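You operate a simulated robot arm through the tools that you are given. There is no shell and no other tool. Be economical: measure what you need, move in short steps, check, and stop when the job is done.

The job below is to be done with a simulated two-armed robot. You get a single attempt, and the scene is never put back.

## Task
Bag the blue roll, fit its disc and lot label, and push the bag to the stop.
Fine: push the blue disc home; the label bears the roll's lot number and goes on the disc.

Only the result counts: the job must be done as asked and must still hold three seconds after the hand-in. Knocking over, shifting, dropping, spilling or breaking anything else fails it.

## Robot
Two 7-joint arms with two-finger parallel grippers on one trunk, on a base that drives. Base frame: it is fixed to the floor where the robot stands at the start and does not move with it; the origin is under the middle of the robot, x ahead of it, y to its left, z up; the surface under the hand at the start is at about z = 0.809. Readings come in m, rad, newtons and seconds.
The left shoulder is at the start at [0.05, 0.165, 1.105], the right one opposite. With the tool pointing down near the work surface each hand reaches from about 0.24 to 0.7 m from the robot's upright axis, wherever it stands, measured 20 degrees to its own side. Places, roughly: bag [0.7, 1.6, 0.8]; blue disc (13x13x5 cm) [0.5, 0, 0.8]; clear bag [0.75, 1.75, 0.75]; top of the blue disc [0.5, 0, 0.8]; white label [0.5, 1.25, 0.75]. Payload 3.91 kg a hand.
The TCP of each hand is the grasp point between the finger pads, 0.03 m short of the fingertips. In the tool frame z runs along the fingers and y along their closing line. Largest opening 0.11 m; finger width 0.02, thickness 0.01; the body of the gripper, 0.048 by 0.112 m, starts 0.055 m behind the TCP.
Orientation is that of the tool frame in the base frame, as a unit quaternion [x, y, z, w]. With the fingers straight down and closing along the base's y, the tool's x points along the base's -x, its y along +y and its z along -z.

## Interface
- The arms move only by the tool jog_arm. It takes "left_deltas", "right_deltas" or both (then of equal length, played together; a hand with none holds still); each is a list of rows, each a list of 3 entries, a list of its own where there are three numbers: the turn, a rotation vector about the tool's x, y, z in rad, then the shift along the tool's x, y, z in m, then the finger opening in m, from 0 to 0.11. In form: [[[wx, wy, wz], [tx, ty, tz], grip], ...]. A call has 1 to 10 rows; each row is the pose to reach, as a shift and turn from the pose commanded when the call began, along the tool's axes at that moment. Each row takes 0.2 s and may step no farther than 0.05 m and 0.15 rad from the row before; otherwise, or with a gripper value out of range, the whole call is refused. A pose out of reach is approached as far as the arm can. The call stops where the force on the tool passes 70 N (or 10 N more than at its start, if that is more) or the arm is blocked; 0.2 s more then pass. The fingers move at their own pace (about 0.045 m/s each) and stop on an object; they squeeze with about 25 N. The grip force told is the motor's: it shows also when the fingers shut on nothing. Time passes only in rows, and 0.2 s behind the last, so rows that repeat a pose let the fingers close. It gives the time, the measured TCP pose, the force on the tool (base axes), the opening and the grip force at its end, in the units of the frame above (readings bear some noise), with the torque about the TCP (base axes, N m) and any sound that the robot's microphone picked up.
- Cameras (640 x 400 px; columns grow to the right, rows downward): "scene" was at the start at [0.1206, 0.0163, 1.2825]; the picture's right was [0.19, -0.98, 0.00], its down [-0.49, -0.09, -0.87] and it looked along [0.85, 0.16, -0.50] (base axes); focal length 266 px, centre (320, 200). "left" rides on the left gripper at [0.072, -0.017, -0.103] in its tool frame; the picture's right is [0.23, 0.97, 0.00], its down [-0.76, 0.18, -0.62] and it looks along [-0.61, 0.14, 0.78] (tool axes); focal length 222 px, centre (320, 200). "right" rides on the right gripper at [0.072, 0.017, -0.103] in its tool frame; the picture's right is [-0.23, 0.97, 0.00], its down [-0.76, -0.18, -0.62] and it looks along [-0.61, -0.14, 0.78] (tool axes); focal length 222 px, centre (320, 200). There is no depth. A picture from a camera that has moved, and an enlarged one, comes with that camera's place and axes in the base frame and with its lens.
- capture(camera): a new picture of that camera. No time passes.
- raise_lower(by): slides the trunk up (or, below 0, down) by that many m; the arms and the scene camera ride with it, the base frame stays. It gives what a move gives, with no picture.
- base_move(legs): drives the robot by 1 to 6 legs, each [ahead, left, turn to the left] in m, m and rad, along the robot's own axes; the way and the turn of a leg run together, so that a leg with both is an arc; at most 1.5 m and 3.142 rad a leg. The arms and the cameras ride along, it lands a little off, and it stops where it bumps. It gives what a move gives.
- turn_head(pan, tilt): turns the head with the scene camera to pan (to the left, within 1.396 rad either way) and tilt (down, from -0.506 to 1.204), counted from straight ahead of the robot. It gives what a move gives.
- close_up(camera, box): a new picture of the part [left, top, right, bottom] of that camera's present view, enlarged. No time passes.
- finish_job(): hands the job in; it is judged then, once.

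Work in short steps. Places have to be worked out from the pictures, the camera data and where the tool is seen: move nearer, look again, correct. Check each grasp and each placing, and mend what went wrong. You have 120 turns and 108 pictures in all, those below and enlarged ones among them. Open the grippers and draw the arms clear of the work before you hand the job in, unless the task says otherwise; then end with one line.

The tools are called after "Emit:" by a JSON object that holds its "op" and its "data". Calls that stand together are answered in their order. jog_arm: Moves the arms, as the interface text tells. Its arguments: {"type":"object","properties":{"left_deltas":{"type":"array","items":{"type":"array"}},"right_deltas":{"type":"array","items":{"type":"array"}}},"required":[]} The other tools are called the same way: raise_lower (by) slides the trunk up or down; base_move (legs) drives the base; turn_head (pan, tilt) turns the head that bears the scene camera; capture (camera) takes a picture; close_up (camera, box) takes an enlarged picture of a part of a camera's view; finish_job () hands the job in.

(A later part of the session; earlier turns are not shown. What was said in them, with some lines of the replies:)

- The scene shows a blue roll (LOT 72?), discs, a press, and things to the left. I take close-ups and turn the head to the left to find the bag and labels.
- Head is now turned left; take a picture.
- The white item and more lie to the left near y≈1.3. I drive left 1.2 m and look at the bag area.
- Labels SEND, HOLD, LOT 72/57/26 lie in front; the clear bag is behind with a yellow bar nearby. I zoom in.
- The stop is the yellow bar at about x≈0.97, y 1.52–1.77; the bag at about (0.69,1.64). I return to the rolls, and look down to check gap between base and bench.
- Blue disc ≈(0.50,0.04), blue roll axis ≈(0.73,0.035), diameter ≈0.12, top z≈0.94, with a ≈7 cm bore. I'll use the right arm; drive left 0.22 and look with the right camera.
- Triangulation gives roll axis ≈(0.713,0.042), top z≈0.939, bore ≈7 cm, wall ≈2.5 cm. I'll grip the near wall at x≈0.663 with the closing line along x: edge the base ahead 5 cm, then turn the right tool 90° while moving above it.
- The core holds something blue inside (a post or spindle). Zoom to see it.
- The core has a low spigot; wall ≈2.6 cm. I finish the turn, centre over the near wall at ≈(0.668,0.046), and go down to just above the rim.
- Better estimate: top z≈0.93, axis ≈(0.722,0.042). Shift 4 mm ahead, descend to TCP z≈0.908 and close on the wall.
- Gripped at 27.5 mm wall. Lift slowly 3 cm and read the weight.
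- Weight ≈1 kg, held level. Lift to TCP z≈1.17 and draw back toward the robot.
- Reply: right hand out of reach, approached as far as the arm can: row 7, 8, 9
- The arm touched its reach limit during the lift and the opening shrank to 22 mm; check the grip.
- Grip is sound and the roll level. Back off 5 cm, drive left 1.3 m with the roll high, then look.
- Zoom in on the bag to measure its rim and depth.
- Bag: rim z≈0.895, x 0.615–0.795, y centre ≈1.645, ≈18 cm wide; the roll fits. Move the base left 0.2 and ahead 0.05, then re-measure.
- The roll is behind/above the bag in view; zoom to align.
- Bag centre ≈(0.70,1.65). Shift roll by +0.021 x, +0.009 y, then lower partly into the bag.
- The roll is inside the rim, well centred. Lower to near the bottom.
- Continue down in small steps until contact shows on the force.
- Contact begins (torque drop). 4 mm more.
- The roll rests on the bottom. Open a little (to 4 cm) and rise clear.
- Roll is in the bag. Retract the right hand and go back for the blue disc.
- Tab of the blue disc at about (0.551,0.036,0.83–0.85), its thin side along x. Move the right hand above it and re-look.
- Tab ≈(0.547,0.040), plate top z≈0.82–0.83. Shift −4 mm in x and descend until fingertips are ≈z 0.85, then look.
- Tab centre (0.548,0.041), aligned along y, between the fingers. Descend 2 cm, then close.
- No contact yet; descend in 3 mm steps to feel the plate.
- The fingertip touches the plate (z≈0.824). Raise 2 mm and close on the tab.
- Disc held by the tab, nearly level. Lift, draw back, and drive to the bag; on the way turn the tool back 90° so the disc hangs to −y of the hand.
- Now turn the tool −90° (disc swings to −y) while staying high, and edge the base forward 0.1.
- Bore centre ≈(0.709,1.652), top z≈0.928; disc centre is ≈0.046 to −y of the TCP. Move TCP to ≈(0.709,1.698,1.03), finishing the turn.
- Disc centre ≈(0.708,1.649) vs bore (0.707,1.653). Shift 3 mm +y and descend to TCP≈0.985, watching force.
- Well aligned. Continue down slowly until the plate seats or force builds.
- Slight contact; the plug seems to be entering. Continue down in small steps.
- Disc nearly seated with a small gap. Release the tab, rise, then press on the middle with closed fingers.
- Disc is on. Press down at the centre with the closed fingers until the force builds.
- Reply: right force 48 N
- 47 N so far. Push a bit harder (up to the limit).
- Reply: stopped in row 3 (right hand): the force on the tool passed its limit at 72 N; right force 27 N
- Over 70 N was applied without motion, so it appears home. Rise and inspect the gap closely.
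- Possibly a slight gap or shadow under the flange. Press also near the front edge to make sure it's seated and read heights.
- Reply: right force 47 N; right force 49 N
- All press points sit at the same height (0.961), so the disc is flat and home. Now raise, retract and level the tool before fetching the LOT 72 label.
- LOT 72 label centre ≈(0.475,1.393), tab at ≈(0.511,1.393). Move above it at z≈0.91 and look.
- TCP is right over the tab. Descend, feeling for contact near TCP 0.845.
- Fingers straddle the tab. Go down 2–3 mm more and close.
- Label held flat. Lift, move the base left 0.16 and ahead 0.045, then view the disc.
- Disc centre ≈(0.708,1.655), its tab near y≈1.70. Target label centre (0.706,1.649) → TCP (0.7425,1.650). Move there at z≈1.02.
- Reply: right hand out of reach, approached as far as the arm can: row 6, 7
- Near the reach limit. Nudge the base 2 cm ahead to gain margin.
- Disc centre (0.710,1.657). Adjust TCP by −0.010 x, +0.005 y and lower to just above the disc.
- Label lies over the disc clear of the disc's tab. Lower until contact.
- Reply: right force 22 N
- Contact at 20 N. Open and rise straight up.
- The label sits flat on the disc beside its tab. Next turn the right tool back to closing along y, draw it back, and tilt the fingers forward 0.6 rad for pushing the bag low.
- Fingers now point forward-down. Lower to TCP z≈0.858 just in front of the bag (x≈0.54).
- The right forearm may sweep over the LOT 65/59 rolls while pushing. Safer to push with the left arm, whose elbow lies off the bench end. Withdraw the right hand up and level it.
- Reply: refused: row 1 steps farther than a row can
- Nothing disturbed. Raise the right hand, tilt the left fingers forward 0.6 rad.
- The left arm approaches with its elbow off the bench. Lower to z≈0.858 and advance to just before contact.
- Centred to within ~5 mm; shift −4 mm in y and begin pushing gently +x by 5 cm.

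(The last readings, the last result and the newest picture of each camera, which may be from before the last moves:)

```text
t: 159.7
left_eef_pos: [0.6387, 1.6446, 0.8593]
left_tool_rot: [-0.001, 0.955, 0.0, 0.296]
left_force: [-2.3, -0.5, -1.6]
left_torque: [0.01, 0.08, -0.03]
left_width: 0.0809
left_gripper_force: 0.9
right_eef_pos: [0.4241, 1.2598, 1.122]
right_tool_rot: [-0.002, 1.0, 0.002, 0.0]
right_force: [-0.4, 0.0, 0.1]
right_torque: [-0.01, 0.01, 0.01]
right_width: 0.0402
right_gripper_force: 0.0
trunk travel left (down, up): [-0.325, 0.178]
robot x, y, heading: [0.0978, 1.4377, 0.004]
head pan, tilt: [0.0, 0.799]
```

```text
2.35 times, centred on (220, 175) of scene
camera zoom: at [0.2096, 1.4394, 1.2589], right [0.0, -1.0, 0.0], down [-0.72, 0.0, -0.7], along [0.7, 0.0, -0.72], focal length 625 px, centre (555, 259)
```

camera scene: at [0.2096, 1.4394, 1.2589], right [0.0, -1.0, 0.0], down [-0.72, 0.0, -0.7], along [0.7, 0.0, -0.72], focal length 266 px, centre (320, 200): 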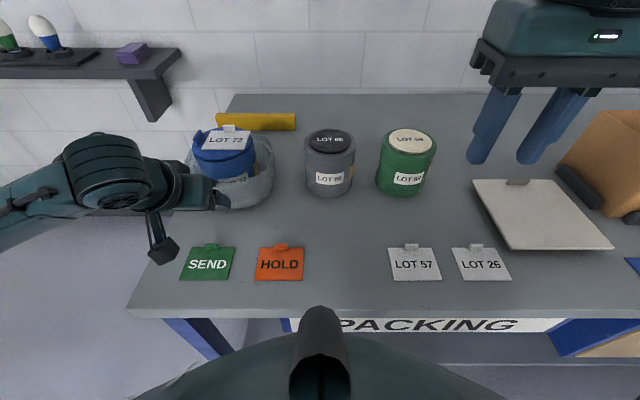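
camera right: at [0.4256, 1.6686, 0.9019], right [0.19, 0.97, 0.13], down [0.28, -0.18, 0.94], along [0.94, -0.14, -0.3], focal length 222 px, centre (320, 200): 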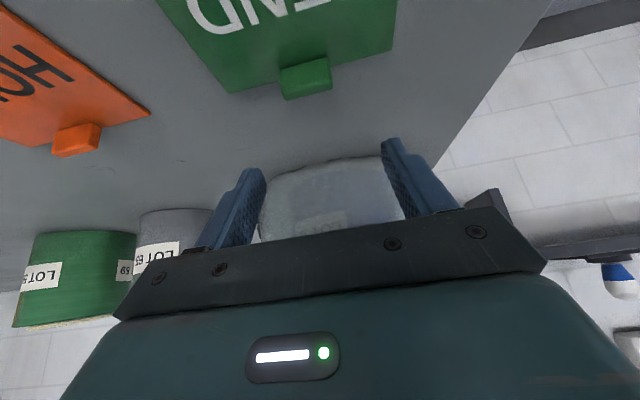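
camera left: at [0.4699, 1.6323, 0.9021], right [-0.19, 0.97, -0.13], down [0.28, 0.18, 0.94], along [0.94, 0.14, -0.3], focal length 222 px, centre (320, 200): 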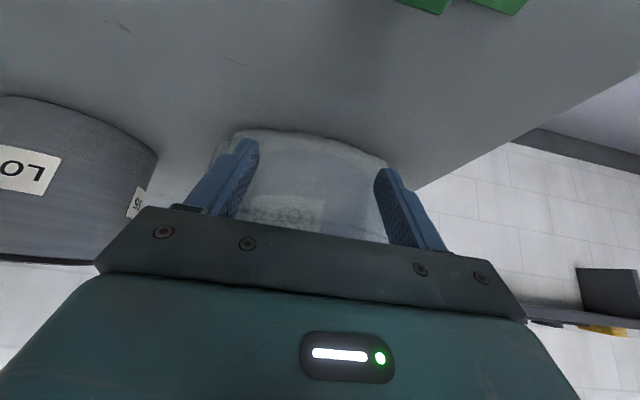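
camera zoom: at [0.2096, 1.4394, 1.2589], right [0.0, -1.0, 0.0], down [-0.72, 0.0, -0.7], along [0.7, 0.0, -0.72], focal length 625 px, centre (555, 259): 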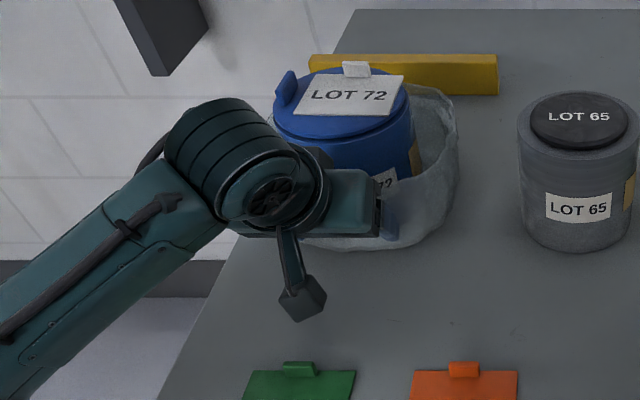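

The bag slides smoothly with its load (≈2 N). Push another 7 cm.

Emit:
{"op": "jog_arm", "data": {"left_deltas": [[[0, 0, 0], [-0.008, 0, 0.0055], 0.08], [[0, 0, 0], [-0.0165, 0, 0.0113], 0.08], [[0, 0, 0], [-0.025, 0, 0.017], 0.08], [[0, 0, 0], [-0.033, 0, 0.0226], 0.08], [[0, 0, 0], [-0.0412, 0, 0.0282], 0.08], [[0, 0, 0], [-0.0495, 0, 0.0339], 0.08], [[0, 0, 0], [-0.0577, 0, 0.0395], 0.08], [[0, 0, 0], [-0.0577, 0, 0.0395], 0.08]]}}

Emit:
{"op": "close_up", "data": {"camera": "scene", "box": [120, 70, 320, 240]}}

```text
t: 161.5
left_eef_pos: [0.7077, 1.6448, 0.8603]
left_tool_rot: [-0.002, 0.955, 0.0, 0.296]
left_force: [-1.6, 0.3, 0.1]
left_torque: [-0.01, 0.04, 0.03]
left_width: 0.0808
left_gripper_force: 0.5
right_eef_pos: [0.4229, 1.259, 1.1222]
right_tool_rot: [0.0, 1.0, 0.002, -0.001]
right_force: [-0.6, 0.0, 0.0]
right_torque: [0.04, 0.0, 0.0]
right_width: 0.0398
right_gripper_force: 0.1
trunk travel left (down, up): [-0.325, 0.178]
robot x, y, heading: [0.0949, 1.4429, 0.003]
head pan, tilt: [0.0, 0.799]
```

```text
2.35 times, centred on (220, 155) of scene
camera zoom: at [0.2096, 1.4395, 1.2589], right [0.0, -1.0, 0.0], down [-0.72, 0.0, -0.7], along [0.7, 0.0, -0.72], focal length 625 px, centre (555, 306)
```

zoom: 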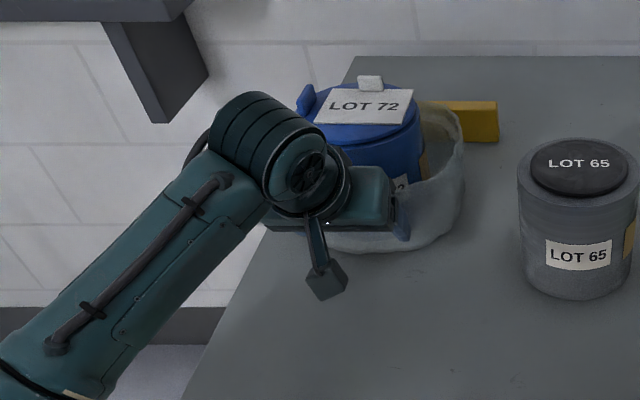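

Nearly at the stop. Push on in smaller steps, 3 cm, and watch the force.

Emit:
{"op": "jog_arm", "data": {"left_deltas": [[[0, 0, 0], [-0.0041, 0, 0.0028], 0.08], [[0, 0, 0], [-0.0083, 0, 0.0057], 0.08], [[0, 0, 0], [-0.0124, 0, 0.0085], 0.08], [[0, 0, 0], [-0.0165, 0, 0.0113], 0.08], [[0, 0, 0], [-0.0206, 0, 0.0141], 0.08], [[0, 0, 0], [-0.0248, 0, 0.017], 0.08]]}}

Emit:
{"op": "close_up", "data": {"camera": "scene", "box": [120, 70, 320, 240]}}

```text
t: 162.9
left_eef_pos: [0.7385, 1.6447, 0.8579]
left_tool_rot: [-0.001, 0.955, 0.0, 0.296]
left_force: [-3.1, -0.3, -0.6]
left_torque: [0.03, 0.08, 0.0]
left_width: 0.0807
left_gripper_force: 0.7
right_eef_pos: [0.4234, 1.259, 1.1216]
right_tool_rot: [-0.002, 1.0, 0.002, 0.0]
right_force: [-0.4, -0.8, -0.3]
right_torque: [0.03, 0.01, -0.01]
right_width: 0.0399
right_gripper_force: 0.0
trunk travel left (down, up): [-0.325, 0.178]
robot x, y, heading: [0.095, 1.4356, -0.002]
head pan, tilt: [0.0, 0.799]
```

```text
2.35 times, centred on (220, 155) of scene
camera zoom: at [0.2094, 1.4394, 1.2589], right [0.0, -1.0, 0.0], down [-0.72, 0.0, -0.7], along [0.7, 0.0, -0.72], focal length 625 px, centre (555, 306)
```

zoom: 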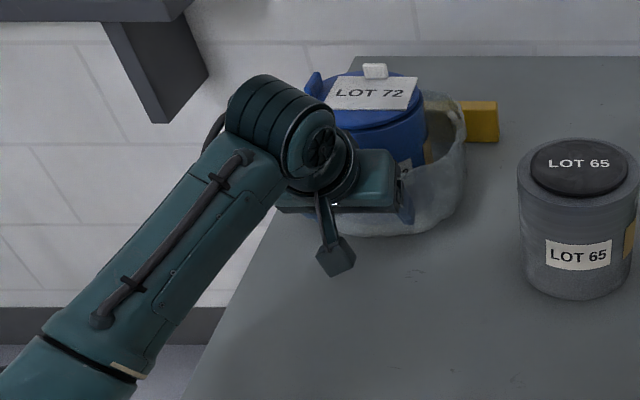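

Still sliding (3 N). Continue another 2.5 cm in small steps.

Emit:
{"op": "jog_arm", "data": {"left_deltas": [[[0, 0, 0], [-0.0033, 0, 0.0023], 0.08], [[0, 0, 0], [-0.0066, 0, 0.0045], 0.08], [[0, 0, 0], [-0.0099, 0, 0.0068], 0.08], [[0, 0, 0], [-0.0132, 0, 0.009], 0.08], [[0, 0, 0], [-0.0165, 0, 0.0113], 0.08]]}}

```text
t: 164.1
left_eef_pos: [0.7581, 1.6457, 0.8584]
left_tool_rot: [-0.001, 0.955, 0.0, 0.296]
left_force: [-2.7, -0.2, -1.2]
left_torque: [0.02, 0.12, 0.04]
left_width: 0.0807
left_gripper_force: 0.7
right_eef_pos: [0.4242, 1.2598, 1.123]
right_tool_rot: [-0.001, 1.0, 0.002, 0.0]
right_force: [0.1, 0.5, 0.3]
right_torque: [0.0, 0.02, -0.01]
right_width: 0.0398
right_gripper_force: 0.1
trunk travel left (down, up): [-0.325, 0.178]
robot x, y, heading: [0.0999, 1.4396, 0.001]
head pan, tilt: [0.0, 0.799]
```

Still sliding freely; look at the gap before the next push.

Emit:
{"op": "close_up", "data": {"camera": "scene", "box": [180, 80, 300, 180]}}

Emit:
{"op": "jog_arm", "data": {"left_deltas": [[[0, 0, 0], [-0.0025, 0, 0.0017], 0.08], [[0, 0, 0], [-0.005, 0, 0.0034], 0.08], [[0, 0, 0], [-0.0083, 0, 0.0057], 0.08], [[0, 0, 0], [-0.0083, 0, 0.0057], 0.08]]}}

```text
4.00 times, centred on (240, 130) of scene
camera zoom: at [0.2095, 1.4394, 1.2589], right [0.0, -1.0, 0.0], down [-0.72, 0.0, -0.7], along [0.7, 0.0, -0.72], focal length 1063 px, centre (640, 480)
```

zoom: 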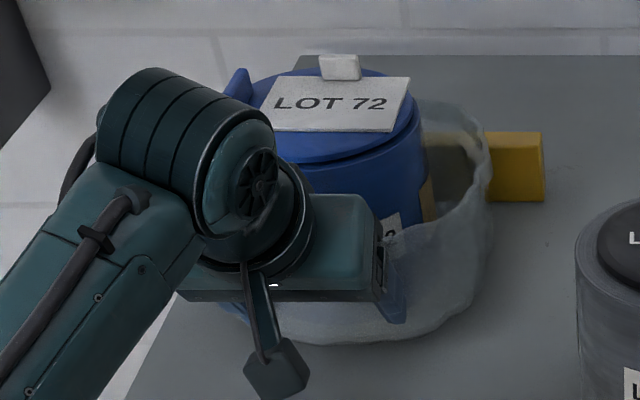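

```text
t: 165.1
left_eef_pos: [0.764, 1.6433, 0.8576]
left_tool_rot: [-0.001, 0.957, 0.001, 0.291]
left_force: [-38.7, -3.1, -3.9]
left_torque: [-0.23, 0.78, -0.64]
left_width: 0.0857
left_gripper_force: 5.5
right_eef_pos: [0.4215, 1.2593, 1.1224]
right_tool_rot: [0.0, 1.0, 0.002, 0.001]
right_force: [0.3, 0.3, -0.4]
right_torque: [0.04, -0.02, 0.02]
right_width: 0.0402
right_gripper_force: 0.1
trunk travel left (down, up): [-0.325, 0.178]
robot x, y, heading: [0.1011, 1.4401, 0.001]
head pan, tilt: [0.0, 0.799]
```

Force jumped to 39 N: the bag is at the stop. Back the hand off straight, then up.

Emit:
{"op": "jog_arm", "data": {"left_deltas": [[[0, 0, 0], [0.008, 0, -0.0055], 0.08], [[0, 0, 0], [0.025, 0, -0.017], 0.08], [[0, 0, 0], [0.058, 0, -0.0395], 0.08], [[0, 0, 0], [0.09, 0, -0.062], 0.08], [[0, 0, 0], [0.115, 0, -0.085], 0.08], [[0, 0, 0], [0.115, 0, -0.13], 0.08], [[0, 0, 0], [0.115, 0, -0.175], 0.08], [[0, 0, 0], [0.115, 0, -0.22], 0.08], [[0, 0, 0], [0.115, 0, -0.26], 0.08]]}}

Emit:
{"op": "capture", "data": {"camera": "scene"}}

Emit:
{"op": "close_up", "data": {"camera": "scene", "box": [180, 80, 300, 200]}}

```text
t: 167.1
left_eef_pos: [0.5266, 1.6441, 1.007]
left_tool_rot: [-0.001, 0.955, 0.001, 0.295]
left_force: [-0.1, -0.3, -0.2]
left_torque: [0.03, 0.01, -0.03]
left_width: 0.0799
left_gripper_force: 0.1
right_eef_pos: [0.4228, 1.2594, 1.1218]
right_tool_rot: [0.0, 1.0, 0.002, 0.0]
right_force: [-0.2, -0.7, 0.1]
right_torque: [0.01, 0.02, -0.05]
right_width: 0.0399
right_gripper_force: 0.0
trunk travel left (down, up): [-0.325, 0.178]
robot x, y, heading: [0.0957, 1.4427, -0.001]
head pan, tilt: [0.0, 0.799]
```

```text
12 pictures are left
camera scene: at [0.2094, 1.4392, 1.2589], right [0.0, -1.0, 0.0], down [-0.72, 0.0, -0.7], along [0.7, 0.0, -0.72], focal length 266 px, centre (320, 200)
```

scene: 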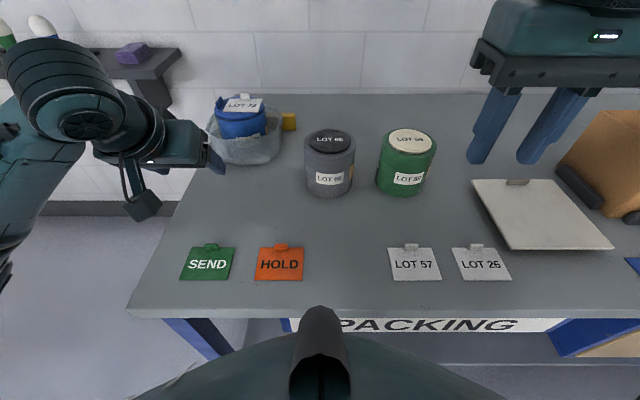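

```text
3.33 times, centred on (240, 140) of scene
camera zoom: at [0.2094, 1.4392, 1.2589], right [0.0, -1.0, 0.0], down [-0.72, 0.0, -0.7], along [0.7, 0.0, -0.72], focal length 886 px, centre (587, 400)
```

zoom: 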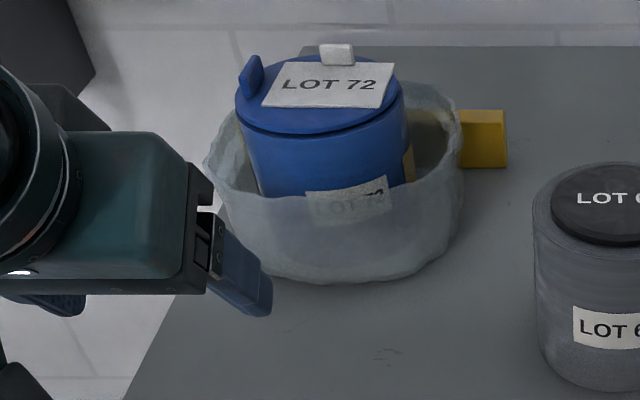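

Bag rests against the stop, label in place. One tight close-up of the disc/roll seam to make sure it's home.

Emit:
{"op": "close_up", "data": {"camera": "scene", "box": [205, 85, 275, 155]}}

```text
5.71 times, centred on (240, 120) of scene
camera zoom: at [0.2094, 1.4392, 1.2589], right [0.0, -1.0, 0.0], down [-0.72, 0.0, -0.7], along [0.7, 0.0, -0.72], focal length 1519 px, centre (777, 657)
```

zoom: 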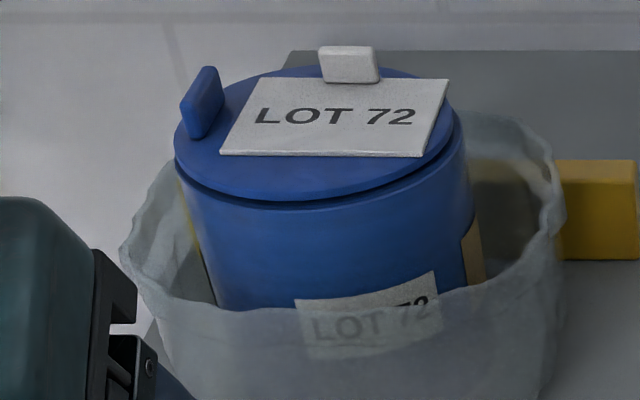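

The disc stopped at a hard seat (same height at 3, 47 and 72 N), with plate directly on the roll. Now open both grippers, level the left hand, raise and retreat.

Emit:
{"op": "jog_arm", "data": {"left_deltas": [[[0, 0.15, 0], [0.01, 0, -0.03], 0.1], [[0, 0.3, 0], [0.02, 0, -0.06], 0.1], [[0, 0.45, 0], [0.02, 0, -0.09], 0.1], [[0, 0.6, 0], [0.02, 0, -0.12], 0.1], [[0, 0.6, 0], [0.02, 0, -0.13], 0.1]], "right_deltas": [[[0, 0, 0], [0, 0, 0], 0.1], [[0, 0, 0], [0, 0, 0], 0.1], [[0, 0, 0], [0, 0, 0], 0.1], [[0, 0, 0], [0, 0, 0], 0.1], [[0, 0, 0], [0, 0, 0], 0.1]]}}

Emit:
{"op": "base_move", "data": {"legs": [[-0.1, 0, 0]]}}

Emit:
{"op": "turn_head", "data": {"pan": 0.3, "tilt": 0.5}}

Emit:
{"op": "capture", "data": {"camera": "scene"}}

Emit:
{"op": "close_up", "data": {"camera": "scene", "box": [200, 130, 380, 260]}}

```text
t: 168.3
left_eef_pos: [0.4373, 1.6453, 1.1048]
left_tool_rot: [-0.002, 1.0, -0.001, 0.001]
left_force: [0.8, -0.5, 0.1]
left_torque: [0.01, 0.0, 0.05]
left_width: 0.1003
left_gripper_force: 0.1
right_eef_pos: [0.4243, 1.2585, 1.1226]
right_tool_rot: [-0.001, 1.0, 0.002, 0.0]
right_force: [-0.2, -0.3, -0.4]
right_torque: [0.0, 0.01, 0.02]
right_width: 0.0996
right_gripper_force: 0.1
trunk travel left (down, up): [-0.325, 0.178]
robot x, y, heading: [0.0994, 1.4451, 0.001]
head pan, tilt: [0.0, 0.799]
```

```text
t: 169.5
left_eef_pos: [0.3391, 1.6449, 1.1049]
left_tool_rot: [-0.001, 1.0, 0.0, 0.001]
left_force: [-0.2, -0.2, -0.3]
left_torque: [0.0, 0.01, -0.01]
left_width: 0.0997
left_gripper_force: 0.1
right_eef_pos: [0.3254, 1.2597, 1.1218]
right_tool_rot: [0.0, 1.0, 0.003, 0.0]
right_force: [0.1, 0.5, -0.4]
right_torque: [0.02, -0.03, 0.01]
right_width: 0.0999
right_gripper_force: 0.0
trunk travel left (down, up): [-0.325, 0.178]
robot x, y, heading: [-0.0034, 1.4439, -0.006]
head pan, tilt: [0.0, 0.799]
```

```text
t: 170.3
left_eef_pos: [0.3408, 1.6454, 1.1044]
left_tool_rot: [-0.001, 1.0, 0.001, 0.0]
left_force: [0.3, 0.3, 0.0]
left_torque: [0.01, -0.02, -0.02]
left_width: 0.0998
left_gripper_force: 0.0
right_eef_pos: [0.3264, 1.2599, 1.1227]
right_tool_rot: [0.0, 1.0, 0.001, 0.0]
right_force: [-0.5, 0.3, -0.3]
right_torque: [0.03, 0.0, -0.03]
right_width: 0.0999
right_gripper_force: 0.1
trunk travel left (down, up): [-0.325, 0.178]
robot x, y, heading: [-0.0026, 1.4395, 0.003]
head pan, tilt: [0.3, 0.499]
```

```text
9 pictures are left
camera scene: at [0.1187, 1.4662, 1.2848], right [0.3, -0.96, 0.0], down [-0.46, -0.14, -0.88], along [0.84, 0.26, -0.48], focal length 266 px, centre (320, 200)
```

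scene: 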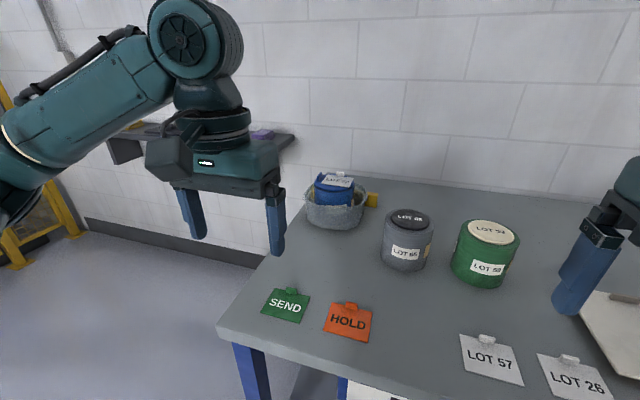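

```text
3.08 times, centred on (290, 195) of scene
camera zoom: at [0.1187, 1.4662, 1.2848], right [0.3, -0.96, 0.0], down [-0.46, -0.14, -0.88], along [0.84, 0.26, -0.48], focal length 818 px, centre (412, 215)
```

zoom: 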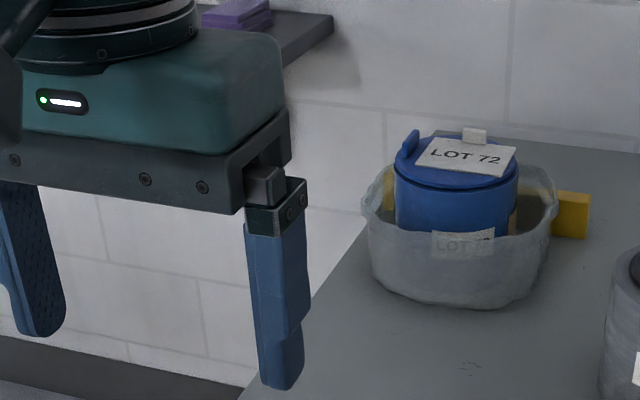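

Roll bagged, disc seated, LOT 72 label on it, bag at the stop, other items undisturbed, arms clear. I hand in.

Emit:
{"op": "finish_job", "data": {}}

```text
The job is handed in.
```

The blue roll is in the bag with its disc pressed down flat. The LOT 72 label is on the disc and the bag is against the stop. Nothing else looked moved in the last picture, and the job has been handed in.
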